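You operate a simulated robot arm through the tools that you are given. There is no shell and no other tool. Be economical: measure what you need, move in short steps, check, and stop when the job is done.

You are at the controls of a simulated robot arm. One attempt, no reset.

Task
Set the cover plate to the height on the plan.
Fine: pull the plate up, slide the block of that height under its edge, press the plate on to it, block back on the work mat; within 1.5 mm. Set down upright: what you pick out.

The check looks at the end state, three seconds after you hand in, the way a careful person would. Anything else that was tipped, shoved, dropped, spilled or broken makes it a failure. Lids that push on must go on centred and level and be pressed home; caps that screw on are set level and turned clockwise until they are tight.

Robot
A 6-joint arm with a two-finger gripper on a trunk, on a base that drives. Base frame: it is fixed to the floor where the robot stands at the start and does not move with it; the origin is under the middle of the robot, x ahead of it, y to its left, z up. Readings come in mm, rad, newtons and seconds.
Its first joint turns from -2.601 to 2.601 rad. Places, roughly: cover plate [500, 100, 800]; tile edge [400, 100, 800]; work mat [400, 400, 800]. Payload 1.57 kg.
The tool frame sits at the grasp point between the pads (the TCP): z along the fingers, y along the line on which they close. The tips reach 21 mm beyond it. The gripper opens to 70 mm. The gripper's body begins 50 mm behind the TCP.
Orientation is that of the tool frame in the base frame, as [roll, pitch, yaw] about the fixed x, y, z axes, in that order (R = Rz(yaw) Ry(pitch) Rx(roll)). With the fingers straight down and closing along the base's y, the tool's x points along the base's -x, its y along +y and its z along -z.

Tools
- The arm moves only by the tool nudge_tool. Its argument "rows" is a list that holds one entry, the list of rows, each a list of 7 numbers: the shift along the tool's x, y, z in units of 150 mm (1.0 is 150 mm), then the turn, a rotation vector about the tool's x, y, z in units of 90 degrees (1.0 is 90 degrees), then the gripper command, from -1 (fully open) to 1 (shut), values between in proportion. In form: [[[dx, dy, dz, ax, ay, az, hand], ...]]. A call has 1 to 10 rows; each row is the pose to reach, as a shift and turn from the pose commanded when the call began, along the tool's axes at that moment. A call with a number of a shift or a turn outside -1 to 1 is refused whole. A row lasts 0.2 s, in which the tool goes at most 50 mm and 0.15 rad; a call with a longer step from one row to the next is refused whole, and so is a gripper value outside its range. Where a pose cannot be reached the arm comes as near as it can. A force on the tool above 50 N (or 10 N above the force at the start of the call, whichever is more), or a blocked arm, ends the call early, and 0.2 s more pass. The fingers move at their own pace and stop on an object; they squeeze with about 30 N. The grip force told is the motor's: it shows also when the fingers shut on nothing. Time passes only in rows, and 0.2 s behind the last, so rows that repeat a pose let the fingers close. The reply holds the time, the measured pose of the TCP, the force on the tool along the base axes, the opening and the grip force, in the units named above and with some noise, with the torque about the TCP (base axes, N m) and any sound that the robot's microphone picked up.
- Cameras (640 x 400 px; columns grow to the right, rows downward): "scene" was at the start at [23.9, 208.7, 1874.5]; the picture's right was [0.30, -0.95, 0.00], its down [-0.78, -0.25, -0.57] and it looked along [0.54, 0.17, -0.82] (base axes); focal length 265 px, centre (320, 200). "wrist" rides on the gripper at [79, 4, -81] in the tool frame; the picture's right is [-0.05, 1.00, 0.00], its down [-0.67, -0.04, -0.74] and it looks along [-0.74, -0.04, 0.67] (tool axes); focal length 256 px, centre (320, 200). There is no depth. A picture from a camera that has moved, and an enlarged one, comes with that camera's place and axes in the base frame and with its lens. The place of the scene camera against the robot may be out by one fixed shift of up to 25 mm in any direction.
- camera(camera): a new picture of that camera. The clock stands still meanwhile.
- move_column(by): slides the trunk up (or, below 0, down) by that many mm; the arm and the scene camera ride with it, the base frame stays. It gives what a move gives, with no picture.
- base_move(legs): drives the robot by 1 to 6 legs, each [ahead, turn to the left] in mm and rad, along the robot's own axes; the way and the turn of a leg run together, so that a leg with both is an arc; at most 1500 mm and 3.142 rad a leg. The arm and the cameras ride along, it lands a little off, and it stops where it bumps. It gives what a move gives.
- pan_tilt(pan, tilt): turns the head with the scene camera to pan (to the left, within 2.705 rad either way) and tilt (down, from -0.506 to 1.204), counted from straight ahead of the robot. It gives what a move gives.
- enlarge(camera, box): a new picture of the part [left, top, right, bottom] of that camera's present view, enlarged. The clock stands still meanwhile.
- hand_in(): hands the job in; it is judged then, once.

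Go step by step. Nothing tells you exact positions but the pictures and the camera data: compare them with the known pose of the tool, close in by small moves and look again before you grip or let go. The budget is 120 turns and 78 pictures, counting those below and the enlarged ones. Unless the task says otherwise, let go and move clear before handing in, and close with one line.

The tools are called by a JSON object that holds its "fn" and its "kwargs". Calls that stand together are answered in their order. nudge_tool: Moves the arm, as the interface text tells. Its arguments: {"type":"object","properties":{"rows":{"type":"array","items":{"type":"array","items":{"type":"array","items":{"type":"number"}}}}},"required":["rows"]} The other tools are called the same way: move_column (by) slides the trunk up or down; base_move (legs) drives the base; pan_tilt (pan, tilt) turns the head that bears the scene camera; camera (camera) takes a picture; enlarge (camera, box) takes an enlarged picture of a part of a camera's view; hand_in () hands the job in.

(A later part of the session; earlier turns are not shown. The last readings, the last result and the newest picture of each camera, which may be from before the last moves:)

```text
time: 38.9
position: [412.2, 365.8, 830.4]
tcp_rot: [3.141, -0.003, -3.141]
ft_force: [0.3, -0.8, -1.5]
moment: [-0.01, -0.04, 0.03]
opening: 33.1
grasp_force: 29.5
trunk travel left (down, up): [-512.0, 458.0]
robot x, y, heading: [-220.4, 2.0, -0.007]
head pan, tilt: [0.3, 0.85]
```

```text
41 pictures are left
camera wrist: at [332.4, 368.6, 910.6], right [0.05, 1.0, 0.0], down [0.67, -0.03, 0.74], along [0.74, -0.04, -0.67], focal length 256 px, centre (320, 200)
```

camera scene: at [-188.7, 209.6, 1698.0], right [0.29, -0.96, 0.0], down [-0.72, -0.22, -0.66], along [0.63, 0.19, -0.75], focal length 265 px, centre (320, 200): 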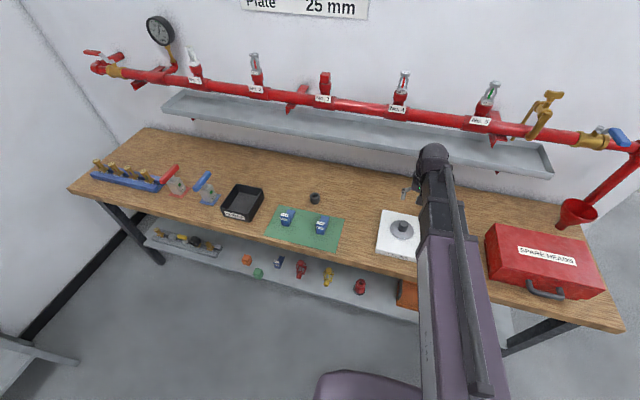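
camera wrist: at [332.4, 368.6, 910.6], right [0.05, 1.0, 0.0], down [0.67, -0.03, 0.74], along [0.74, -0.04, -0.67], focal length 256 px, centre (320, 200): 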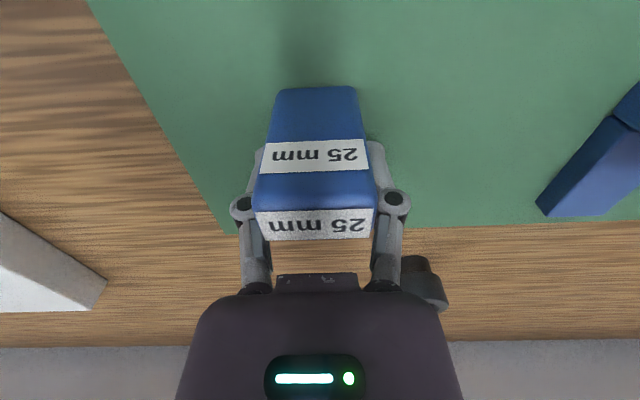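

{"fn": "move_column", "kwargs": {"by": 20}}

{"fn": "camera", "kwargs": {"camera": "wrist"}}

```text
time: 39.5
position: [411.7, 365.9, 850.6]
tcp_rot: [3.142, -0.002, -3.14]
ft_force: [0.6, 0.1, -1.1]
moment: [0.03, 0.02, 0.05]
opening: 32.9
grasp_force: 29.8
trunk travel left (down, up): [-532.0, 438.0]
robot x, y, heading: [-220.9, 4.0, -0.008]
head pan, tilt: [0.3, 0.85]
```

```text
40 pictures are left
camera wrist: at [332.4, 368.6, 930.7], right [0.05, 1.0, 0.0], down [0.67, -0.03, 0.74], along [0.74, -0.04, -0.67], focal length 256 px, centre (320, 200)
```

wrist: 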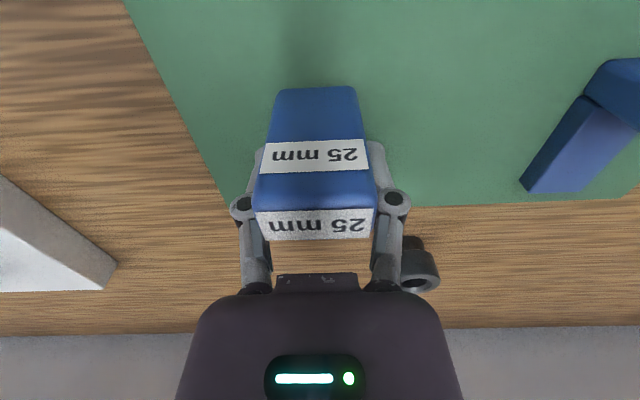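

It's held firmly. I'll raise it, pull back and swing to the tile.

{"fn": "move_column", "kwargs": {"by": 70}}

{"fn": "nudge_tool", "kwargs": {"rows": [[[0.2, -0.0, 0, 0, 0, 0, 1], [0.35, -0.2, 0, 0, 0, 0, 1], [0.4, -0.45, 0, 0, 0, 0, 1], [0.4, -0.7, 0, 0, 0, 0, 1], [0.4, -0.9, 0, 0, 0, 0, 1], [0.4, -1.0, 0, 0, 0, 0, 1], [0.4, -1.0, 0, 0, 0, 0, 1]]]}}

{"fn": "nudge_tool", "kwargs": {"rows": [[[0, -0.2, 0, 0, 0, 0, 1], [0, -0.45, 0, 0, 0, 0, 1], [0, -0.7, 0, 0, 0, 0, 1], [0, -0.9, 0, 0, 0, 0, 1], [0, -1.0, 0, 0, 0, 0, 1], [0, -1.0, 0, 0, 0, 0, 1]]]}}

{"fn": "camera", "kwargs": {"camera": "wrist"}}

```text
time: 40.6
position: [412.2, 366.4, 921.4]
tcp_rot: [-3.142, -0.002, -3.14]
ft_force: [-0.2, -0.3, -1.9]
moment: [0.01, 0.01, -0.03]
opening: 33.4
grasp_force: 29.5
trunk travel left (down, up): [-602.0, 368.0]
robot x, y, heading: [-221.9, 0.4, -0.006]
head pan, tilt: [0.3, 0.85]
```

```text
time: 42.2
position: [350.6, 215.5, 920.7]
tcp_rot: [-3.141, -0.004, -3.139]
ft_force: [0.0, 0.2, 0.0]
moment: [-0.02, 0.03, 0.0]
opening: 33.1
grasp_force: 30.3
out of reach, approached as far as the arm can: row 2
trunk travel left (down, up): [-602.0, 368.0]
robot x, y, heading: [-221.7, 3.8, -0.012]
head pan, tilt: [0.3, 0.85]
```

```text
time: 43.6
position: [352.9, 65.5, 921.4]
tcp_rot: [3.142, -0.001, -3.139]
ft_force: [0.2, 0.4, -0.9]
moment: [0.01, 0.0, 0.03]
opening: 33.1
grasp_force: 30.1
trunk travel left (down, up): [-602.0, 368.0]
robot x, y, heading: [-219.9, 1.2, -0.009]
head pan, tilt: [0.3, 0.85]
```

```text
39 pictures are left
camera wrist: at [274.2, 68.0, 1000.7], right [0.05, 1.0, 0.0], down [0.67, -0.03, 0.74], along [0.74, -0.04, -0.67], focal length 256 px, centre (320, 200)
```

wrist: 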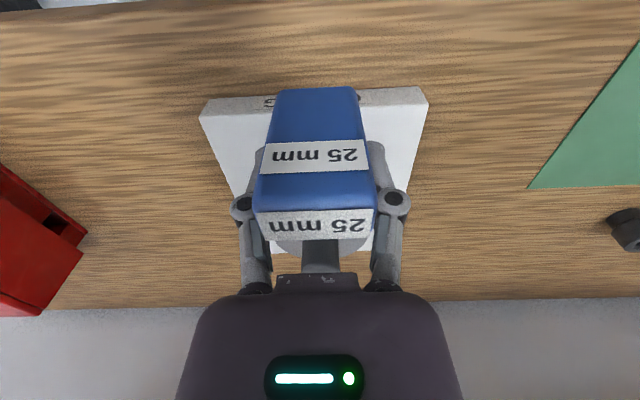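

The tile top comes out at z ≈ 826, so the block will touch down at TCP ≈ 852. I'll lower close to that.

{"fn": "nudge_tool", "kwargs": {"rows": [[[0, -0.035, 0, 0, 0, 0, 1], [0, -0.035, 0, 0, 0, 0, 1]]]}}

{"fn": "move_column", "kwargs": {"by": -62}}

{"fn": "camera", "kwargs": {"camera": "wrist"}}

{"fn": "enlarge", "kwargs": {"camera": "scene", "box": [350, 130, 510, 230]}}

```text
time: 44.2
position: [352.6, 59.5, 920.2]
tcp_rot: [-3.141, -0.003, -3.141]
ft_force: [0.1, -0.7, -0.2]
moment: [-0.05, -0.04, 0.02]
opening: 32.9
grasp_force: 30.0
trunk travel left (down, up): [-602.0, 368.0]
robot x, y, heading: [-219.6, 0.1, -0.011]
head pan, tilt: [0.3, 0.85]
```

```text
time: 45.2
position: [352.1, 60.7, 859.5]
tcp_rot: [3.14, -0.002, -3.14]
ft_force: [-0.3, -0.2, -0.3]
moment: [-0.01, -0.01, -0.02]
opening: 33.2
grasp_force: 29.7
trunk travel left (down, up): [-540.0, 430.0]
robot x, y, heading: [-218.3, 4.9, -0.005]
head pan, tilt: [0.3, 0.85]
```

```text
38 pictures are left
camera wrist: at [273.4, 62.9, 938.7], right [0.05, 1.0, 0.0], down [0.67, -0.03, 0.74], along [0.74, -0.04, -0.67], focal length 256 px, centre (320, 200)
```

wrist: 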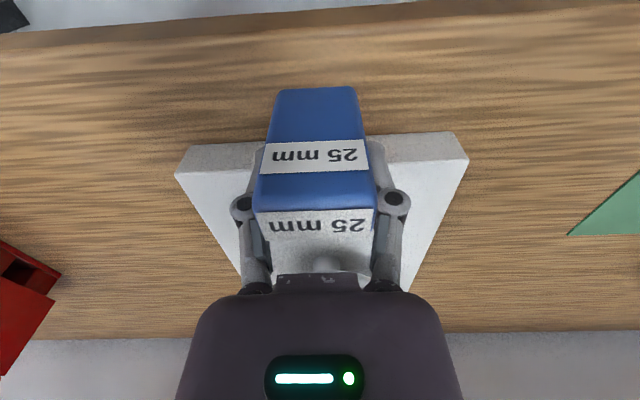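

```text
4.00 times, centred on (430, 180) of scene
camera zoom: at [-188.8, 209.6, 1522.0], right [0.29, -0.96, 0.0], down [-0.72, -0.22, -0.66], along [0.63, 0.19, -0.75], focal length 1059 px, centre (-120, 280)
```

zoom: 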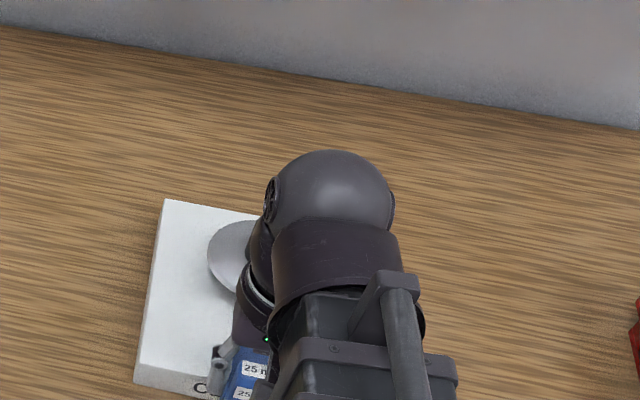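

{"fn": "move_column", "kwargs": {"by": -5}}

{"fn": "move_column", "kwargs": {"by": -1.5}}

{"fn": "move_column", "kwargs": {"by": -1}}

```text
time: 45.8
position: [351.5, 59.8, 854.6]
tcp_rot: [3.141, 0.0, -3.141]
ft_force: [4.0, 0.2, 17.1]
moment: [0.0, -0.37, 0.0]
opening: 33.5
grasp_force: 29.7
trunk travel left (down, up): [-535.0, 435.0]
robot x, y, heading: [-220.6, 1.7, -0.006]
head pan, tilt: [0.3, 0.85]
```

```text
time: 46.3
position: [352.4, 59.0, 853.3]
tcp_rot: [-3.141, 0.0, -3.139]
ft_force: [1.4, 1.1, 17.8]
moment: [-0.02, -0.32, 0.0]
opening: 33.4
grasp_force: 29.7
trunk travel left (down, up): [-534.0, 436.0]
robot x, y, heading: [-219.8, 2.1, -0.006]
head pan, tilt: [0.3, 0.85]
```

```text
time: 46.8
position: [352.8, 59.8, 851.6]
tcp_rot: [3.141, 0.0, -3.14]
ft_force: [1.6, -0.4, 17.0]
moment: [0.05, -0.32, 0.04]
opening: 33.6
grasp_force: 30.1
trunk travel left (down, up): [-533.0, 437.0]
robot x, y, heading: [-220.5, -0.7, -0.005]
head pan, tilt: [0.3, 0.85]
```

Contact came at TCP ≈ 855, and the block slid up slightly in the grip. I'll ease up 1 mm and check its attitude.

{"fn": "move_column", "kwargs": {"by": 1}}

{"fn": "camera", "kwargs": {"camera": "wrist"}}

{"fn": "enlarge", "kwargs": {"camera": "wrist", "box": [160, 80, 480, 280]}}

```text
time: 47.3
position: [352.8, 60.6, 853.0]
tcp_rot: [-3.142, -0.004, -3.138]
ft_force: [-0.4, -1.2, -0.9]
moment: [0.03, 0.0, 0.02]
opening: 33.5
grasp_force: 30.0
trunk travel left (down, up): [-534.0, 436.0]
robot x, y, heading: [-223.7, 0.8, -0.007]
head pan, tilt: [0.3, 0.85]
```

```text
36 pictures are left
camera wrist: at [273.4, 62.9, 932.0], right [0.05, 1.0, 0.0], down [0.67, -0.03, 0.74], along [0.74, -0.04, -0.67], focal length 256 px, centre (320, 200)
```

wrist: 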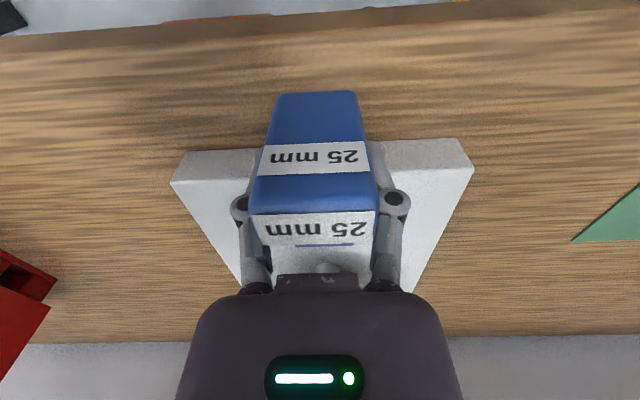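

```text
2.00 times, centred on (320, 180) of wrist
camera zoom: at [273.4, 62.9, 932.0], right [0.05, 1.0, 0.0], down [0.67, -0.03, 0.74], along [0.74, -0.04, -0.67], focal length 512 px, centre (320, 240)
```

zoom: 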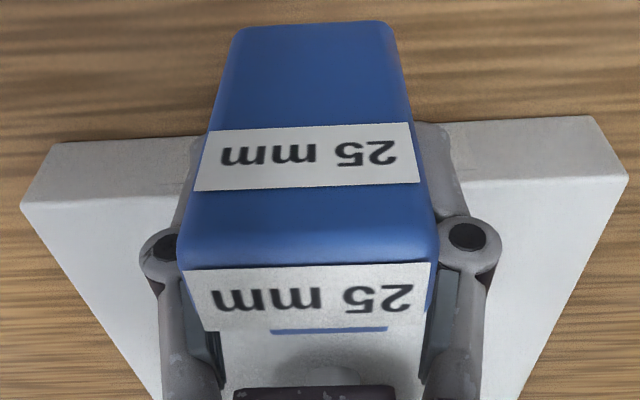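

The block is still level and now just clears the tile surface. I'll slide it slowly toward the plate.

{"fn": "nudge_tool", "kwargs": {"rows": [[[-0.06, 0, 0, 0, 0, 0, 1], [-0.12, 0, 0, 0, 0, 0, 1], [-0.16, 0, 0, 0, 0, 0, 1], [-0.16, 0, 0, 0, 0, 0, 1]]]}}

{"fn": "camera", "kwargs": {"camera": "wrist"}}

{"fn": "camera", "kwargs": {"camera": "scene"}}

```text
time: 48.3
position: [376.3, 60.2, 853.3]
tcp_rot: [3.141, 0.0, -3.14]
ft_force: [-2.4, 0.7, 9.1]
moment: [-0.02, 0.14, 0.01]
opening: 33.4
grasp_force: 30.3
trunk travel left (down, up): [-534.0, 436.0]
robot x, y, heading: [-219.9, -2.5, -0.009]
head pan, tilt: [0.3, 0.85]
```

```text
34 pictures are left
camera wrist: at [297.0, 63.2, 932.7], right [0.05, 1.0, 0.0], down [0.67, -0.03, 0.74], along [0.74, -0.04, -0.67], focal length 256 px, centre (320, 200)
```

wrist: 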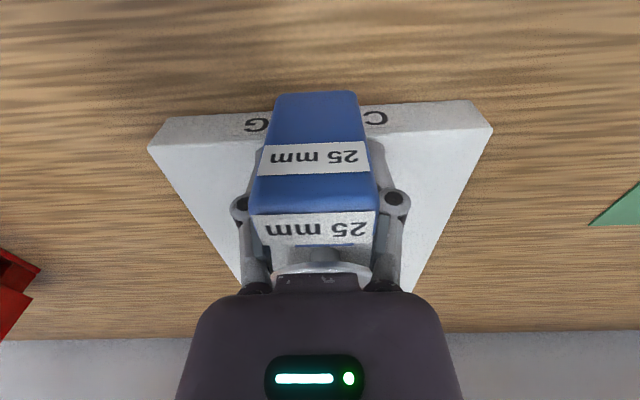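

```text
33 pictures are left
camera scene: at [-189.8, 209.6, 1515.6], right [0.29, -0.96, 0.0], down [-0.72, -0.22, -0.66], along [0.63, 0.19, -0.75], focal length 265 px, centre (320, 200)
```

scene: 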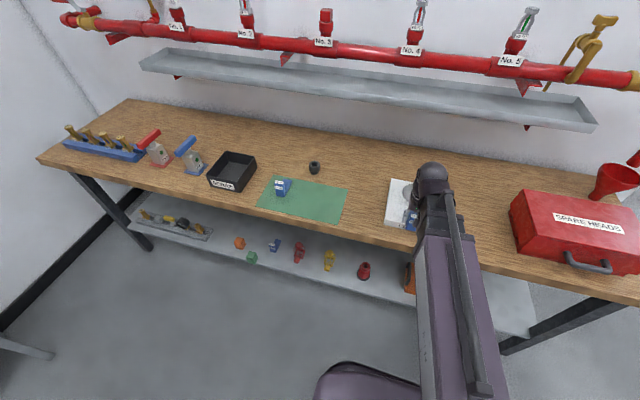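

The tip is just short of the plate edge, and the heel is touching the tile's front edge. I'll press down slightly to seat the block flat on the tile.

{"fn": "move_column", "kwargs": {"by": -1}}

{"fn": "move_column", "kwargs": {"by": -1}}

{"fn": "enlarge", "kwargs": {"camera": "wrist", "box": [220, 140, 420, 300]}}

```text
time: 48.8
position: [375.3, 60.0, 852.5]
tcp_rot: [-3.14, -0.001, -3.14]
ft_force: [-0.5, 1.4, 20.0]
moment: [0.0, 0.15, 0.02]
opening: 33.4
grasp_force: 30.4
trunk travel left (down, up): [-533.0, 437.0]
robot x, y, heading: [-219.3, 4.2, -0.002]
head pan, tilt: [0.3, 0.85]
```

```text
time: 49.3
position: [376.7, 59.6, 851.1]
tcp_rot: [-3.141, 0.0, -3.14]
ft_force: [0.5, 0.1, 19.5]
moment: [0.02, 0.14, -0.04]
opening: 33.4
grasp_force: 29.9
trunk travel left (down, up): [-532.0, 438.0]
robot x, y, heading: [-220.0, 1.2, -0.011]
head pan, tilt: [0.3, 0.85]
```

```text
2.50 times, centred on (320, 220) of wrist
camera zoom: at [297.0, 63.2, 930.8], right [0.05, 1.0, 0.0], down [0.67, -0.03, 0.74], along [0.74, -0.04, -0.67], focal length 640 px, centre (320, 150)
```

zoom: 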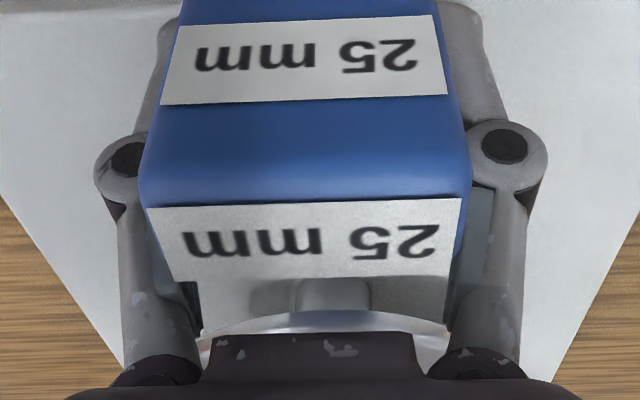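

It has levelled out. I'll relieve the load a little and slide the tongue under the plate edge, about 25 mm.

{"fn": "move_column", "kwargs": {"by": 0.7}}

{"fn": "nudge_tool", "kwargs": {"rows": [[[-0.04, 0, 0, 0, 0, 0, 1], [-0.08, 0, 0, 0, 0, 0, 1], [-0.11, 0, 0, 0, 0, 0, 1], [-0.11, 0, 0, 0, 0, 0, 1]]]}}

{"fn": "camera", "kwargs": {"camera": "wrist"}}

```text
time: 49.8
position: [376.8, 61.1, 850.5]
tcp_rot: [3.141, -0.003, -3.139]
ft_force: [-1.4, 0.2, 3.9]
moment: [0.01, 0.07, -0.04]
opening: 33.1
grasp_force: 29.9
trunk travel left (down, up): [-532.0, 438.0]
robot x, y, heading: [-222.6, -1.4, -0.009]
head pan, tilt: [0.3, 0.85]
```

```text
time: 50.8
position: [392.5, 60.8, 850.5]
tcp_rot: [-3.142, 0.001, 3.141]
ft_force: [-2.9, -0.8, 7.7]
moment: [-0.02, 0.29, 0.0]
opening: 33.4
grasp_force: 29.8
trunk travel left (down, up): [-532.0, 438.0]
robot x, y, heading: [-221.3, 2.0, -0.003]
head pan, tilt: [0.3, 0.85]
```

```text
31 pictures are left
camera wrist: at [313.8, 64.4, 931.4], right [0.05, 1.0, 0.0], down [0.67, -0.03, 0.74], along [0.74, -0.04, -0.67], focal length 256 px, centre (320, 200)
```

wrist: 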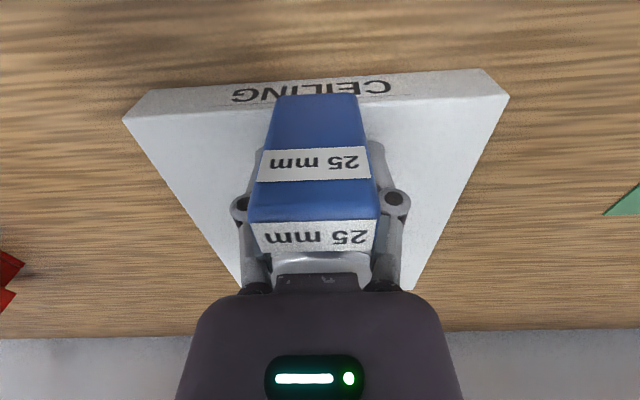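

The tongue is under the edge with little resistance. I'll go another 10 mm so the heel is on the tile too.

{"fn": "nudge_tool", "kwargs": {"rows": [[[-0.035, 0, 0, 0, 0, 0, 1], [-0.07, 0, 0, 0, 0, 0, 1], [-0.07, 0, 0, 0, 0, 0, 1]]]}}

{"fn": "move_column", "kwargs": {"by": -1}}

{"fn": "camera", "kwargs": {"camera": "wrist"}}

```text
time: 51.6
position: [402.7, 61.6, 850.9]
tcp_rot: [-3.141, 0.0, -3.14]
ft_force: [-3.2, 0.5, 11.4]
moment: [0.04, 0.38, 0.01]
opening: 33.2
grasp_force: 30.0
trunk travel left (down, up): [-532.0, 438.0]
robot x, y, heading: [-218.6, 1.8, -0.005]
head pan, tilt: [0.3, 0.85]
```

```text
time: 52.1
position: [402.1, 61.0, 851.4]
tcp_rot: [3.14, -0.001, -3.14]
ft_force: [-1.4, 0.2, 15.8]
moment: [-0.01, 0.55, -0.01]
opening: 33.6
grasp_force: 29.9
trunk travel left (down, up): [-531.0, 439.0]
robot x, y, heading: [-218.9, -1.0, -0.01]
head pan, tilt: [0.3, 0.85]
```

```text
30 pictures are left
camera wrist: at [323.4, 64.2, 930.5], right [0.05, 1.0, 0.0], down [0.67, -0.03, 0.74], along [0.74, -0.04, -0.67], focal length 256 px, centre (320, 200)
```

wrist: 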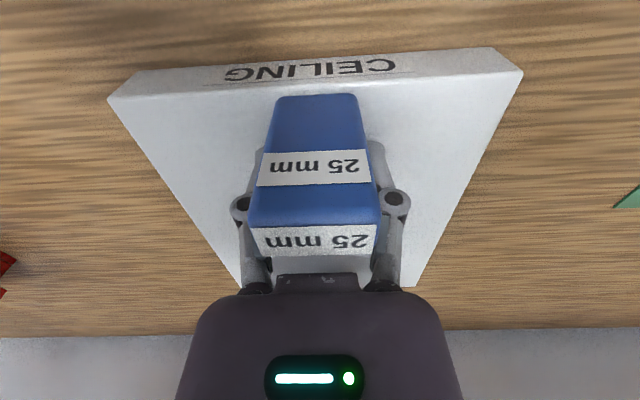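

The block is on the tile with the tongue under the plate. I'll release it and let it settle, then rise and look.

{"fn": "nudge_tool", "kwargs": {"rows": [[[0, 0, 0, 0, 0, 0, 0.1], [0, 0, 0, 0, 0, 0, -0.2], [0, 0, 0, 0, 0, 0, -0.6], [0, 0, 0, 0, 0, 0, -1], [0, 0, 0, 0, 0, 0, -1]]]}}

{"fn": "move_column", "kwargs": {"by": 110}}

{"fn": "nudge_tool", "kwargs": {"rows": [[[0.1, 0.3, 0, 0, 0, 0, -1], [0.2, 0.6, 0, 0, 0, 0, -1], [0.2, 0.9, 0, 0, 0, 0, -1], [0.2, 0.9, 0, 0, 0, 0, -1]]]}}

{"fn": "camera", "kwargs": {"camera": "wrist"}}

{"fn": "enlarge", "kwargs": {"camera": "wrist", "box": [30, 90, 290, 290]}}

```text
time: 53.4
position: [403.3, 60.8, 850.4]
tcp_rot: [3.141, -0.003, -3.141]
ft_force: [-0.4, 0.5, -0.1]
moment: [-0.01, -0.02, 0.03]
opening: 70.2
grasp_force: 0.1
trunk travel left (down, up): [-531.0, 439.0]
robot x, y, heading: [-219.9, 1.6, -0.012]
head pan, tilt: [0.3, 0.85]
```

```text
time: 54.8
position: [404.3, 61.8, 959.5]
tcp_rot: [3.141, -0.001, -3.14]
ft_force: [1.0, 0.7, 0.9]
moment: [-0.02, 0.01, -0.02]
opening: 70.1
grasp_force: 0.1
trunk travel left (down, up): [-641.0, 329.0]
robot x, y, heading: [-221.7, -1.6, -0.007]
head pan, tilt: [0.3, 0.85]
```

```text
time: 55.8
position: [370.6, 193.4, 960.6]
tcp_rot: [-3.141, -0.003, -3.14]
ft_force: [0.8, -0.2, -0.4]
moment: [-0.02, 0.04, 0.01]
opening: 70.0
grasp_force: 0.0
trunk travel left (down, up): [-641.0, 329.0]
robot x, y, heading: [-222.4, 2.8, -0.007]
head pan, tilt: [0.3, 0.85]
```

```text
29 pictures are left
camera wrist: at [292.0, 196.8, 1039.9], right [0.05, 1.0, 0.0], down [0.67, -0.03, 0.74], along [0.74, -0.04, -0.67], focal length 256 px, centre (320, 200)
```

wrist: 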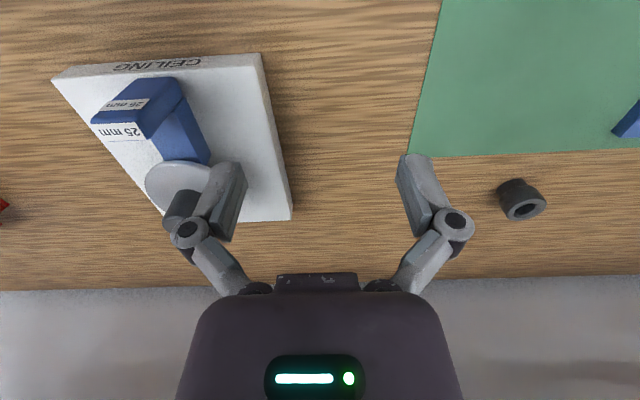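

```text
2.00 times, centred on (160, 190) of wrist
camera zoom: at [292.0, 196.8, 1039.9], right [0.05, 1.0, 0.0], down [0.67, -0.03, 0.74], along [0.74, -0.04, -0.67], focal length 512 px, centre (640, 220)
```

zoom: 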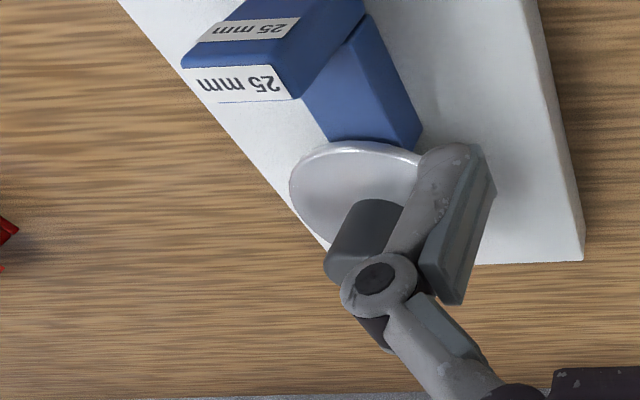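

The tongue sits under the plate edge and the block stands upright. I'll go back over the knob at (472, 60).

{"fn": "nudge_tool", "kwargs": {"rows": [[[-0.2, -0.2, 0, 0, 0, 0, -1], [-0.4, -0.4, 0, 0, 0, 0, -1], [-0.6, -0.6, 0, 0, 0, 0, -1], [-0.68, -0.88, 0, 0, 0, 0, -1], [-0.68, -0.89, 0, 0, 0, 0, -1], [-0.68, -0.89, 0, 0, 0, 0, -1]]]}}

{"fn": "move_column", "kwargs": {"by": -30}}

{"fn": "camera", "kwargs": {"camera": "wrist"}}

```text
time: 57.2
position: [475.2, 62.0, 961.0]
tcp_rot: [3.141, -0.002, -3.139]
ft_force: [0.4, -0.3, 0.5]
moment: [0.02, 0.04, -0.02]
opening: 69.9
grasp_force: 0.0
out of reach, approached as far as the arm can: row 4
trunk travel left (down, up): [-641.0, 329.0]
robot x, y, heading: [-219.2, -0.3, -0.011]
head pan, tilt: [0.3, 0.85]
```

```text
time: 57.9
position: [474.4, 63.2, 929.9]
tcp_rot: [3.14, -0.001, 3.141]
ft_force: [0.0, 1.5, 0.4]
moment: [0.02, -0.04, 0.03]
opening: 69.9
grasp_force: 0.0
trunk travel left (down, up): [-611.0, 359.0]
robot x, y, heading: [-218.6, 2.1, -0.009]
head pan, tilt: [0.3, 0.85]
```

```text
27 pictures are left
camera wrist: at [395.1, 65.5, 1009.9], right [0.05, 1.0, 0.0], down [0.67, -0.03, 0.74], along [0.74, -0.04, -0.67], focal length 256 px, centre (320, 200)
```

wrist: 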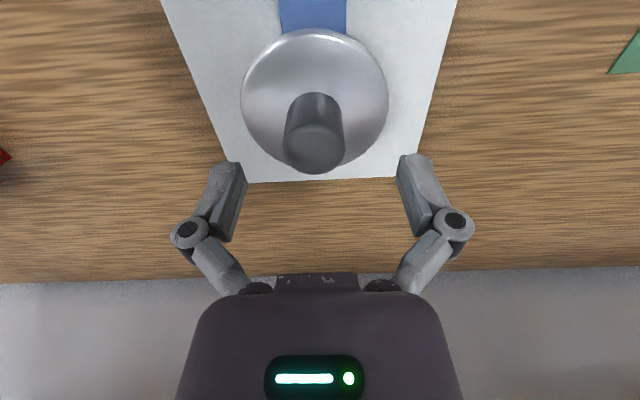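

{"fn": "nudge_tool", "kwargs": {"rows": [[[0.015, -0.017, 0, 0, 0, 0, -1], [0.015, -0.017, 0, 0, 0, 0, -1]]]}}

{"fn": "move_column", "kwargs": {"by": -38}}

{"fn": "nudge_tool", "kwargs": {"rows": [[[0, 0, 0, 0, 0, 0, 0], [0, 0, 0, 0, 0, 0, 0.1], [0, 0, 0, 0, 0, 0, 1], [0, 0, 0, 0, 0, 0, 1], [0, 0, 0, 0, 0, 0, 1]]]}}

{"fn": "camera", "kwargs": {"camera": "wrist"}}

```text
time: 58.5
position: [472.6, 59.5, 930.7]
tcp_rot: [3.141, -0.002, -3.139]
ft_force: [0.2, -0.5, 0.5]
moment: [0.02, -0.04, 0.0]
opening: 69.8
grasp_force: 0.0
trunk travel left (down, up): [-611.0, 359.0]
robot x, y, heading: [-215.9, 2.4, -0.009]
head pan, tilt: [0.3, 0.85]
```

```text
time: 59.3
position: [471.0, 58.8, 892.0]
tcp_rot: [3.141, -0.002, -3.14]
ft_force: [0.2, 0.5, 0.3]
moment: [0.0, -0.02, -0.07]
opening: 69.8
grasp_force: 0.0
trunk travel left (down, up): [-573.0, 397.0]
robot x, y, heading: [-219.3, 3.3, -0.007]
head pan, tilt: [0.3, 0.85]
```

```text
time: 60.5
position: [471.1, 60.0, 892.6]
tcp_rot: [3.14, -0.001, -3.141]
ft_force: [-0.7, 0.9, -1.2]
moment: [0.01, -0.07, 0.02]
opening: 33.3
grasp_force: 31.9
trunk travel left (down, up): [-573.0, 397.0]
robot x, y, heading: [-222.4, 1.5, -0.01]
head pan, tilt: [0.3, 0.85]
```

```text
26 pictures are left
camera wrist: at [392.4, 62.1, 971.9], right [0.05, 1.0, 0.0], down [0.67, -0.03, 0.74], along [0.74, -0.04, -0.67], focal length 256 px, centre (320, 200)
```

wrist: 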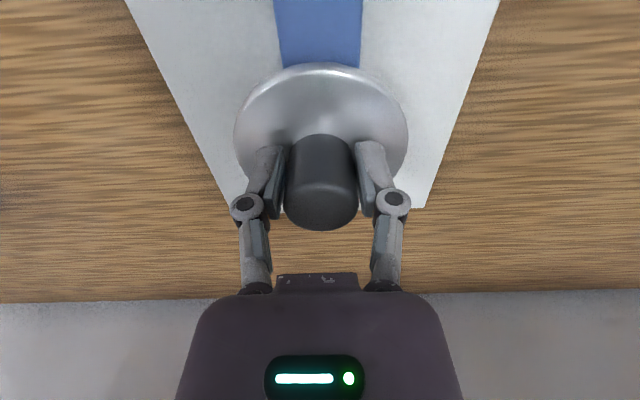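

Gripped in the same relation as before, so the plate is up about 27–28 mm. I'll press down in small steps and watch the force.

{"fn": "move_column", "kwargs": {"by": -1}}

{"fn": "move_column", "kwargs": {"by": -1}}

{"fn": "move_column", "kwargs": {"by": -1}}

```text
time: 61.0
position: [472.0, 58.6, 890.6]
tcp_rot: [-3.141, -0.002, -3.14]
ft_force: [0.3, -0.1, -0.3]
moment: [-0.03, -0.03, -0.04]
opening: 33.4
grasp_force: 32.4
trunk travel left (down, up): [-572.0, 398.0]
robot x, y, heading: [-216.0, 5.6, -0.008]
head pan, tilt: [0.3, 0.85]
```

```text
time: 61.6
position: [471.4, 59.3, 890.4]
tcp_rot: [3.141, -0.002, -3.14]
ft_force: [-0.3, 1.3, -1.5]
moment: [0.02, -0.06, -0.02]
opening: 33.2
grasp_force: 32.0
trunk travel left (down, up): [-571.0, 399.0]
robot x, y, heading: [-218.2, 2.0, -0.009]
head pan, tilt: [0.3, 0.85]
```

```text
time: 62.1
position: [471.4, 59.8, 888.4]
tcp_rot: [-3.141, -0.001, -3.141]
ft_force: [-1.1, 1.2, -1.0]
moment: [0.06, -0.14, -0.03]
opening: 33.2
grasp_force: 32.0
trunk travel left (down, up): [-570.0, 400.0]
robot x, y, heading: [-221.0, 1.7, -0.007]
head pan, tilt: [0.3, 0.85]
```

{"fn": "move_column", "kwargs": {"by": -1}}

{"fn": "move_column", "kwargs": {"by": -1}}

{"fn": "move_column", "kwargs": {"by": -1}}

```text
time: 62.6
position: [471.7, 60.1, 887.4]
tcp_rot: [-3.14, -0.003, -3.139]
ft_force: [-0.1, 0.9, -2.3]
moment: [0.04, -0.16, 0.01]
opening: 33.3
grasp_force: 31.8
trunk travel left (down, up): [-569.0, 401.0]
robot x, y, heading: [-221.1, 1.9, -0.003]
head pan, tilt: [0.3, 0.85]
```

```text
time: 63.1
position: [471.9, 60.7, 887.7]
tcp_rot: [-3.141, 0.0, -3.14]
ft_force: [3.7, 1.2, 12.5]
moment: [0.0, 0.57, -0.01]
opening: 33.5
grasp_force: 32.0
trunk travel left (down, up): [-568.0, 402.0]
robot x, y, heading: [-218.8, 1.6, -0.005]
head pan, tilt: [0.3, 0.85]
```

```text
time: 63.6
position: [471.0, 58.5, 887.7]
tcp_rot: [3.14, 0.0, -3.141]
ft_force: [4.7, 1.0, 16.7]
moment: [0.04, -0.27, -0.15]
opening: 33.5
grasp_force: 32.1
trunk travel left (down, up): [-567.0, 403.0]
robot x, y, heading: [-220.8, 1.0, -0.01]
head pan, tilt: [0.3, 0.85]
```

Contact: the force jumped to 12–17 N with the reaction at the block side, so the plate is on the block. I'll look, then release.

{"fn": "camera", "kwargs": {"camera": "wrist"}}

{"fn": "nudge_tool", "kwargs": {"rows": [[[0, 0, 0, 0, 0, 0, 0.3], [0, 0, 0, 0, 0, 0, 0], [0, 0, 0, 0, 0, 0, -0.5], [0, 0, 0, 0, 0, 0, -1], [0, 0, 0, 0, 0, 0, -1]]]}}

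{"fn": "move_column", "kwargs": {"by": 40}}

{"fn": "nudge_tool", "kwargs": {"rows": [[[0.3, 0, 0, 0, 0, 0, -1], [0.6, 0.1, 0, 0, 0, 0, -1], [0.75, 0.3, 0, 0, 0, 0, -1], [0.75, 0.5, 0, 0, 0, 0, -1], [0.75, 0.7, 0, 0, 0, 0, -1], [0.75, 0.7, 0, 0, 0, 0, -1]]]}}

{"fn": "camera", "kwargs": {"camera": "wrist"}}

```text
25 pictures are left
camera wrist: at [391.8, 62.1, 966.4], right [0.05, 1.0, 0.0], down [0.67, -0.03, 0.74], along [0.74, -0.04, -0.67], focal length 256 px, centre (320, 200)
```

wrist: 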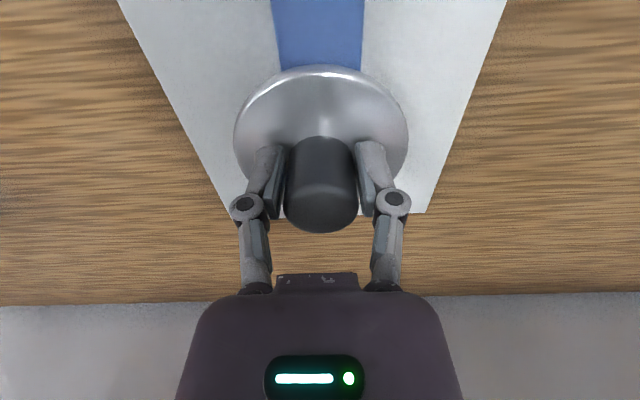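

```text
time: 64.8
position: [470.8, 58.0, 886.3]
tcp_rot: [-3.142, -0.001, -3.139]
ft_force: [-0.1, 0.8, 0.5]
moment: [-0.03, 0.01, -0.01]
opening: 69.9
grasp_force: 0.0
trunk travel left (down, up): [-567.0, 403.0]
robot x, y, heading: [-218.9, 4.0, -0.007]
head pan, tilt: [0.3, 0.85]
```

```text
time: 65.6
position: [471.7, 59.5, 925.8]
tcp_rot: [3.141, 0.0, -3.141]
ft_force: [-0.7, 0.0, -1.1]
moment: [0.0, -0.01, -0.01]
opening: 69.8
grasp_force: 0.0
trunk travel left (down, up): [-607.0, 363.0]
robot x, y, heading: [-221.6, 3.3, -0.007]
head pan, tilt: [0.3, 0.85]
```

```text
time: 67.0
position: [359.4, 166.6, 926.7]
tcp_rot: [-3.141, -0.001, -3.138]
ft_force: [-0.3, 0.2, -0.4]
moment: [0.0, 0.0, 0.02]
opening: 70.1
grasp_force: 0.1
trunk travel left (down, up): [-607.0, 363.0]
robot x, y, heading: [-221.9, 2.2, -0.005]
head pan, tilt: [0.3, 0.85]
```

```text
24 pictures are left
camera wrist: at [279.1, 168.5, 1005.9], right [0.05, 1.0, 0.0], down [0.67, -0.03, 0.74], along [0.74, -0.04, -0.67], focal length 256 px, centre (320, 200)
```

wrist: 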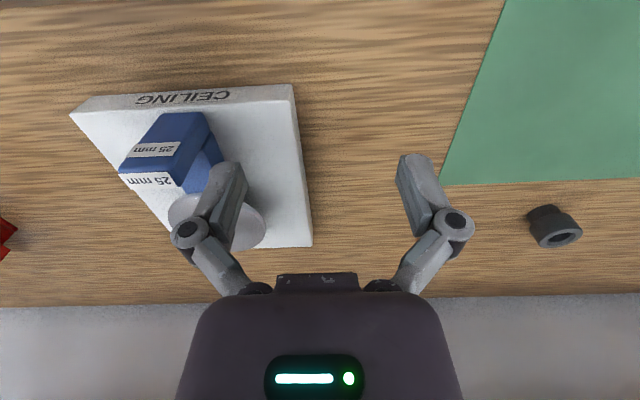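

{"fn": "nudge_tool", "kwargs": {"rows": [[[0, 0.2, 0, 0, 0, 0, -1], [0, 0.5, 0, 0, 0, 0, -1], [0, 0.5, 0, 0, 0, 0, -1]]]}}

{"fn": "move_column", "kwargs": {"by": -60}}

{"fn": "enlarge", "kwargs": {"camera": "wrist", "box": [0, 100, 240, 250]}}

```text
time: 67.8
position: [354.6, 238.4, 926.2]
tcp_rot: [3.141, 0.0, -3.14]
ft_force: [1.1, 0.3, -0.4]
moment: [0.0, 0.02, 0.01]
opening: 70.1
grasp_force: 0.1
trunk travel left (down, up): [-607.0, 363.0]
robot x, y, heading: [-217.8, -0.4, -0.008]
head pan, tilt: [0.3, 0.85]
```

```text
time: 68.8
position: [354.9, 238.0, 866.6]
tcp_rot: [-3.141, -0.002, -3.141]
ft_force: [0.2, 0.5, -0.1]
moment: [-0.01, 0.01, 0.01]
opening: 70.2
grasp_force: 0.0
trunk travel left (down, up): [-547.0, 423.0]
robot x, y, heading: [-220.3, 1.6, -0.005]
head pan, tilt: [0.3, 0.85]
```

```text
2.67 times, centred on (120, 175) of wrist
camera zoom: at [276.5, 240.9, 946.0], right [0.05, 1.0, 0.0], down [0.67, -0.03, 0.74], along [0.74, -0.04, -0.67], focal length 683 px, centre (853, 267)
```

zoom: 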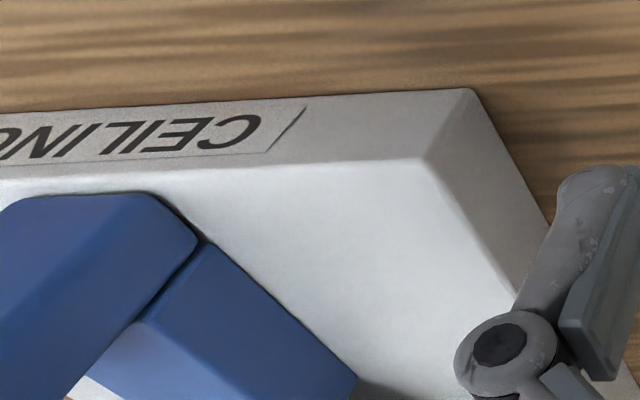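

{"fn": "enlarge", "kwargs": {"camera": "wrist", "box": [0, 170, 240, 320]}}

```text
2.67 times, centred on (120, 245) of wrist
camera zoom: at [276.5, 240.9, 946.0], right [0.05, 1.0, 0.0], down [0.67, -0.03, 0.74], along [0.74, -0.04, -0.67], focal length 683 px, centre (853, 80)
```

zoom: 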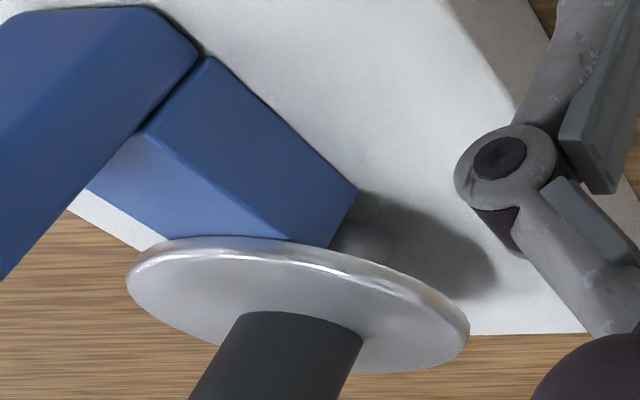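

The plate rim rests directly on the tongue and looks level. Now I'll go back to grip the tongue and draw the block straight out.

{"fn": "move_column", "kwargs": {"by": 70}}

{"fn": "nudge_tool", "kwargs": {"rows": [[[-0.1, -0.25, 0, 0, 0, 0, -1], [-0.2, -0.5, 0, 0, 0, 0, -1], [-0.3, -0.75, 0, 0, 0, 0, -1], [-0.32, -1.0, 0, 0, 0, 0, -1], [-0.32, -1.0, 0, 0, 0, 0, -1]]]}}

{"fn": "nudge_tool", "kwargs": {"rows": [[[0, -0.15, 0, 0, 0, 0, -1], [0, -0.187, 0, 0, 0, 0, -1], [0, -0.187, 0, 0, 0, 0, -1]]]}}

{"fn": "camera", "kwargs": {"camera": "wrist"}}

```text
time: 69.9
position: [355.6, 239.0, 935.9]
tcp_rot: [3.141, 0.0, -3.139]
ft_force: [-0.2, 0.1, -0.1]
moment: [0.0, -0.01, 0.03]
opening: 70.0
grasp_force: 0.0
trunk travel left (down, up): [-617.0, 353.0]
robot x, y, heading: [-219.0, 1.1, -0.013]
head pan, tilt: [0.3, 0.85]
```

```text
time: 71.1
position: [403.5, 87.4, 936.1]
tcp_rot: [3.141, -0.001, -3.141]
ft_force: [1.1, -0.4, 0.4]
moment: [0.01, -0.01, 0.02]
opening: 69.9
grasp_force: 0.0
trunk travel left (down, up): [-617.0, 353.0]
robot x, y, heading: [-223.4, 0.1, -0.007]
head pan, tilt: [0.3, 0.85]
```

```text
time: 71.9
position: [401.8, 58.7, 935.5]
tcp_rot: [-3.14, -0.001, -3.139]
ft_force: [-0.3, -0.4, -0.3]
moment: [-0.02, -0.01, 0.0]
opening: 69.9
grasp_force: 0.0
trunk travel left (down, up): [-617.0, 353.0]
robot x, y, heading: [-219.9, 0.9, -0.008]
head pan, tilt: [0.3, 0.85]
```

```text
21 pictures are left
camera wrist: at [323.2, 62.3, 1015.9], right [0.05, 1.0, 0.0], down [0.67, -0.03, 0.74], along [0.74, -0.04, -0.67], focal length 256 px, centre (320, 200)
```

wrist: 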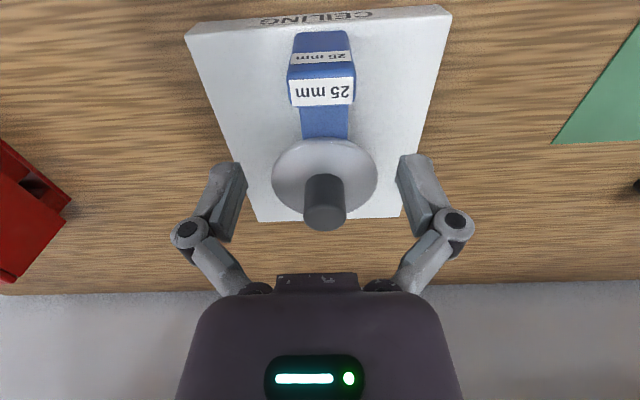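

{"fn": "move_column", "kwargs": {"by": -84}}

{"fn": "nudge_tool", "kwargs": {"rows": [[[0, 0, 0, 0, 0, 0, 0], [0, 0, 0, 0, 0, 0, 0.1], [0, 0, 0, 0, 0, 0, 1], [0, 0, 0, 0, 0, 0, 1], [0, 0, 0, 0, 0, 0, 1]]]}}

{"fn": "camera", "kwargs": {"camera": "wrist"}}

```text
time: 73.1
position: [402.4, 58.4, 851.6]
tcp_rot: [-3.141, -0.002, -3.14]
ft_force: [-0.2, 0.1, 0.7]
moment: [0.01, 0.0, 0.0]
opening: 69.9
grasp_force: 0.1
trunk travel left (down, up): [-533.0, 437.0]
robot x, y, heading: [-219.3, 0.9, -0.01]
head pan, tilt: [0.3, 0.85]
```

```text
time: 74.3
position: [403.1, 60.1, 853.2]
tcp_rot: [3.141, -0.001, -3.14]
ft_force: [1.2, 2.4, 6.2]
moment: [0.04, 0.01, 0.08]
opening: 33.3
grasp_force: 30.3
trunk travel left (down, up): [-533.0, 437.0]
robot x, y, heading: [-222.7, 4.1, -0.006]
head pan, tilt: [0.3, 0.85]
```

```text
20 pictures are left
camera wrist: at [323.0, 62.4, 932.1], right [0.05, 1.0, 0.0], down [0.67, -0.03, 0.74], along [0.74, -0.04, -0.67], focal length 256 px, centre (320, 200)
```

wrist: 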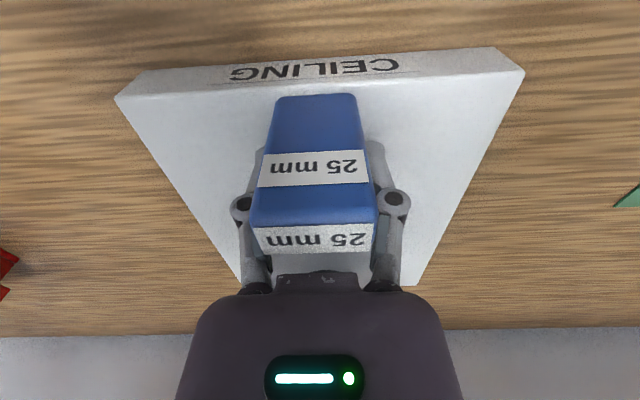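

Gripped. I'll pull the block straight back, about 52 mm, at constant height.

{"fn": "nudge_tool", "kwargs": {"rows": [[[0.05, 0, 0, 0, 0, 0, 1], [0.1, 0, 0, 0, 0, 0, 1], [0.16, 0, 0, 0, 0, 0, 1], [0.22, 0, 0, 0, 0, 0, 1], [0.28, 0, 0, 0, 0, 0, 1], [0.34, 0, 0, 0, 0, 0, 1], [0.34, 0, 0, 0, 0, 0, 1]]]}}

{"fn": "camera", "kwargs": {"camera": "wrist"}}

```text
time: 75.9
position: [349.4, 58.3, 852.5]
tcp_rot: [-3.141, -0.002, -3.141]
ft_force: [0.3, -0.5, 4.9]
moment: [-0.02, -0.25, 0.0]
opening: 33.3
grasp_force: 30.5
trunk travel left (down, up): [-533.0, 437.0]
robot x, y, heading: [-221.0, 3.2, -0.011]
head pan, tilt: [0.3, 0.85]
```

```text
19 pictures are left
camera wrist: at [271.2, 61.9, 932.1], right [0.05, 1.0, 0.0], down [0.67, -0.03, 0.74], along [0.74, -0.04, -0.67], focal length 256 px, centre (320, 200)
```

wrist: 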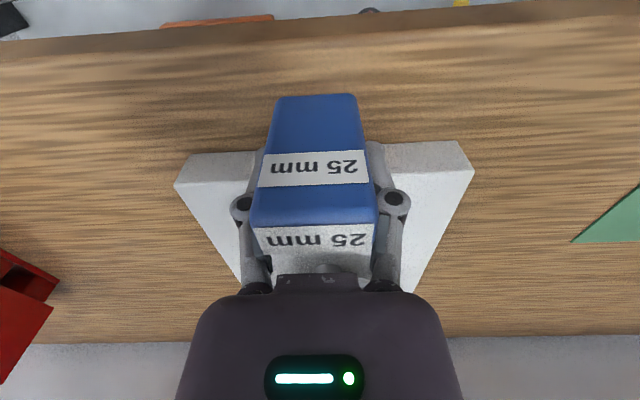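

The block is out and still held level. I'll lift it and carry it back to its spot on the mat.

{"fn": "move_column", "kwargs": {"by": 70}}

{"fn": "nudge_tool", "kwargs": {"rows": [[[0, 0.2, 0, 0, 0, 0, 1], [0, 0.45, 0, 0, 0, 0, 1], [0, 0.7, 0, 0, 0, 0, 1], [0, 0.9, 0, 0, 0, 0, 1], [0, 1.0, 0, 0, 0, 0, 1], [0, 1.0, 0, 0, 0, 0, 1]]]}}

{"fn": "nudge_tool", "kwargs": {"rows": [[[0, 0.2, 0, 0, 0, 0, 1], [0, 0.45, 0, 0, 0, 0, 1], [-0.05, 0.7, 0, 0, 0, 0, 1], [-0.2, 0.9, 0, 0, 0, 0, 1], [-0.35, 1.0, 0, 0, 0, 0, 1], [-0.41, 1.0, 0, 0, 0, 0, 1], [-0.41, 1.0, 0, 0, 0, 0, 1]]]}}

{"fn": "camera", "kwargs": {"camera": "wrist"}}

```text
time: 77.0
position: [351.3, 58.7, 922.4]
tcp_rot: [-3.141, -0.002, -3.14]
ft_force: [-0.2, 0.3, -0.7]
moment: [0.01, 0.02, -0.05]
opening: 33.2
grasp_force: 29.3
trunk travel left (down, up): [-603.0, 367.0]
robot x, y, heading: [-217.2, -0.7, -0.008]
head pan, tilt: [0.3, 0.85]
```

```text
time: 78.4
position: [349.6, 209.0, 922.4]
tcp_rot: [-3.141, -0.003, -3.139]
ft_force: [-0.1, -0.8, -0.8]
moment: [-0.02, -0.01, -0.01]
opening: 33.2
grasp_force: 30.0
trunk travel left (down, up): [-603.0, 367.0]
robot x, y, heading: [-220.8, 0.3, -0.004]
head pan, tilt: [0.3, 0.85]
```

```text
time: 80.0
position: [412.3, 359.5, 921.9]
tcp_rot: [-3.142, -0.002, -3.139]
ft_force: [0.0, 0.5, -0.7]
moment: [-0.02, -0.02, -0.05]
opening: 33.2
grasp_force: 29.8
out of reach, approached as far as the arm can: row 2, 3, 4, 5
trunk travel left (down, up): [-603.0, 367.0]
robot x, y, heading: [-219.1, 4.2, -0.011]
head pan, tilt: [0.3, 0.85]
```

```text
18 pictures are left
camera wrist: at [332.6, 362.3, 1001.9], right [0.05, 1.0, 0.0], down [0.67, -0.03, 0.74], along [0.74, -0.04, -0.67], focal length 256 px, centre (320, 200)
```

wrist: 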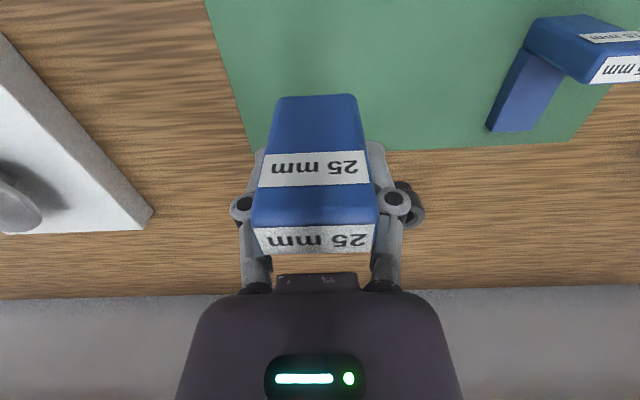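

{"fn": "nudge_tool", "kwargs": {"rows": [[[0.02, 0.04, 0, 0, 0, 0, 1], [0.02, 0.04, 0, 0, 0, 0, 1]]]}}

{"fn": "move_column", "kwargs": {"by": -93}}

{"fn": "move_column", "kwargs": {"by": -2}}

{"fn": "move_column", "kwargs": {"by": -1.5}}

{"fn": "camera", "kwargs": {"camera": "wrist"}}

```text
time: 80.6
position: [408.5, 365.4, 921.4]
tcp_rot: [3.141, -0.002, -3.14]
ft_force: [0.2, -0.4, -1.1]
moment: [0.05, 0.01, 0.01]
opening: 33.0
grasp_force: 30.0
trunk travel left (down, up): [-603.0, 367.0]
robot x, y, heading: [-220.0, 0.5, -0.009]
head pan, tilt: [0.3, 0.85]
```

```text
time: 81.9
position: [408.6, 365.6, 829.6]
tcp_rot: [3.14, -0.002, -3.14]
ft_force: [0.4, 0.7, -1.0]
moment: [-0.01, -0.04, -0.01]
opening: 33.3
grasp_force: 30.4
trunk travel left (down, up): [-510.0, 460.0]
robot x, y, heading: [-218.6, 2.4, -0.007]
head pan, tilt: [0.3, 0.85]
```

```text
time: 82.4
position: [409.4, 365.0, 826.3]
tcp_rot: [3.141, -0.001, -3.141]
ft_force: [0.4, -1.1, -0.5]
moment: [0.04, -0.03, 0.03]
opening: 33.1
grasp_force: 30.0
trunk travel left (down, up): [-508.0, 462.0]
robot x, y, heading: [-217.2, 3.8, -0.011]
head pan, tilt: [0.3, 0.85]
```

```text
time: 82.9
position: [408.6, 365.6, 824.9]
tcp_rot: [3.141, -0.001, -3.141]
ft_force: [1.2, 0.0, -1.0]
moment: [0.01, 0.02, 0.02]
opening: 33.0
grasp_force: 30.3
trunk travel left (down, up): [-507.0, 463.0]
robot x, y, heading: [-217.5, 2.6, -0.009]
head pan, tilt: [0.3, 0.85]
```

```text
17 pictures are left
camera wrist: at [329.4, 368.6, 905.4], right [0.05, 1.0, 0.0], down [0.67, -0.03, 0.74], along [0.74, -0.04, -0.67], focal length 256 px, centre (320, 200)
```

wrist: 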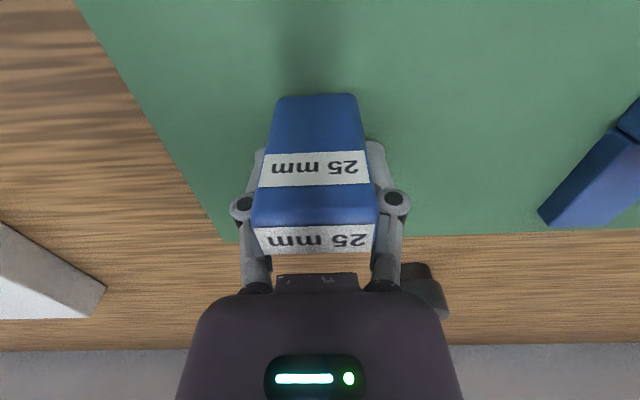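

Still just off the mat. I'll go down in 1 mm steps until contact.

{"fn": "move_column", "kwargs": {"by": -1}}

{"fn": "move_column", "kwargs": {"by": -1}}

```text
time: 83.4
position: [408.7, 366.5, 824.9]
tcp_rot: [-3.141, -0.002, -3.14]
ft_force: [-0.1, -0.8, -0.8]
moment: [0.02, 0.0, 0.04]
opening: 33.1
grasp_force: 30.0
trunk travel left (down, up): [-506.0, 464.0]
robot x, y, heading: [-222.1, 1.3, -0.008]
head pan, tilt: [0.3, 0.85]
```

```text
time: 83.9
position: [409.1, 365.4, 823.5]
tcp_rot: [-3.141, -0.002, -3.137]
ft_force: [0.0, 0.7, -0.8]
moment: [-0.03, -0.02, 0.02]
opening: 33.4
grasp_force: 29.9
trunk travel left (down, up): [-505.0, 465.0]
robot x, y, heading: [-223.3, -1.0, -0.012]
head pan, tilt: [0.3, 0.85]
```

{"fn": "move_column", "kwargs": {"by": -1}}

{"fn": "move_column", "kwargs": {"by": -0.8}}

```text
time: 84.4
position: [408.5, 365.4, 823.3]
tcp_rot: [-3.14, -0.002, -3.14]
ft_force: [-0.3, 1.0, -0.7]
moment: [-0.01, 0.0, -0.02]
opening: 33.3
grasp_force: 30.6
trunk travel left (down, up): [-504.0, 466.0]
robot x, y, heading: [-218.3, 0.9, -0.007]
head pan, tilt: [0.3, 0.85]
```

```text
time: 84.9
position: [408.5, 365.5, 821.2]
tcp_rot: [-3.141, 0.0, -3.139]
ft_force: [2.4, 2.2, 9.1]
moment: [0.01, 0.13, -0.02]
opening: 33.1
grasp_force: 29.4
trunk travel left (down, up): [-503.0, 467.0]
robot x, y, heading: [-220.2, 0.9, -0.006]
head pan, tilt: [0.3, 0.85]
```

Contact at 9 N. I'll release, rise straight up and check.

{"fn": "nudge_tool", "kwargs": {"rows": [[[0, 0, 0, 0, 0, 0, 0.1], [0, 0, 0, 0, 0, 0, -0.2], [0, 0, 0, 0, 0, 0, -0.6], [0, 0, 0, 0, 0, 0, -1], [0, 0, 0, 0, 0, 0, -1]]]}}

{"fn": "move_column", "kwargs": {"by": 130}}

{"fn": "nudge_tool", "kwargs": {"rows": [[[0.1, -0.25, 0, 0, 0, 0, -1], [0.2, -0.55, 0, 0, 0, 0, -1], [0.25, -0.8, 0, 0, 0, 0, -1], [0.25, -0.9, 0, 0, 0, 0, -1], [0.25, -0.9, 0, 0, 0, 0, -1]]]}}

{"fn": "camera", "kwargs": {"camera": "wrist"}}

{"fn": "enlarge", "kwargs": {"camera": "wrist", "box": [10, 20, 250, 270]}}

```text
time: 86.1
position: [409.1, 365.7, 822.3]
tcp_rot: [-3.141, -0.002, -3.141]
ft_force: [0.0, 1.3, 0.4]
moment: [0.0, -0.03, -0.03]
opening: 70.2
grasp_force: 0.1
trunk travel left (down, up): [-503.0, 467.0]
robot x, y, heading: [-218.4, -0.5, -0.008]
head pan, tilt: [0.3, 0.85]
```

```text
time: 87.7
position: [408.5, 364.9, 951.9]
tcp_rot: [-3.14, -0.003, -3.14]
ft_force: [-0.8, 0.7, 0.5]
moment: [0.0, -0.01, -0.02]
opening: 69.9
grasp_force: 0.1
trunk travel left (down, up): [-633.0, 337.0]
robot x, y, heading: [-220.9, -0.7, -0.012]
head pan, tilt: [0.3, 0.85]
```

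```text
time: 88.9
position: [369.9, 230.3, 950.0]
tcp_rot: [-3.141, -0.001, -3.139]
ft_force: [-0.4, 1.4, -0.2]
moment: [-0.04, 0.0, -0.02]
opening: 69.9
grasp_force: 0.0
trunk travel left (down, up): [-633.0, 337.0]
robot x, y, heading: [-221.6, 4.7, -0.004]
head pan, tilt: [0.3, 0.85]
```

```text
16 pictures are left
camera wrist: at [290.6, 233.6, 1031.6], right [0.05, 1.0, 0.0], down [0.67, -0.03, 0.74], along [0.74, -0.04, -0.67], focal length 256 px, centre (320, 200)
```

wrist: 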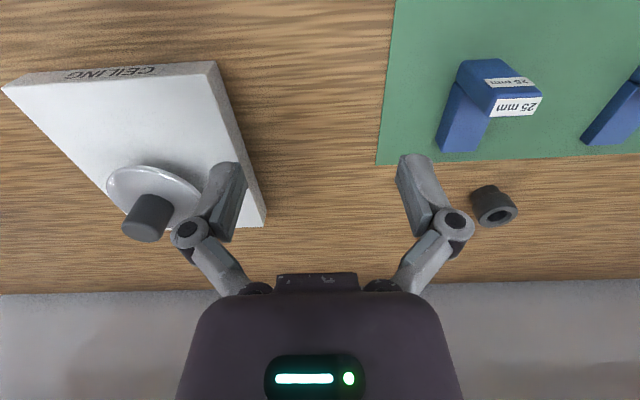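

```text
1.60 times, centred on (130, 145) of wrist
camera zoom: at [290.6, 233.6, 1031.6], right [0.05, 1.0, 0.0], down [0.67, -0.03, 0.74], along [0.74, -0.04, -0.67], focal length 410 px, centre (624, 288)
```

zoom: 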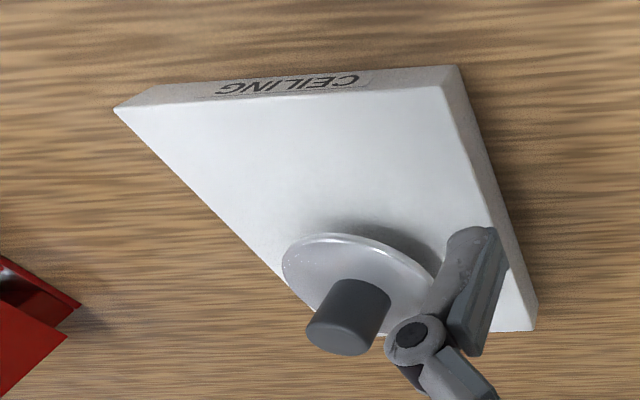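

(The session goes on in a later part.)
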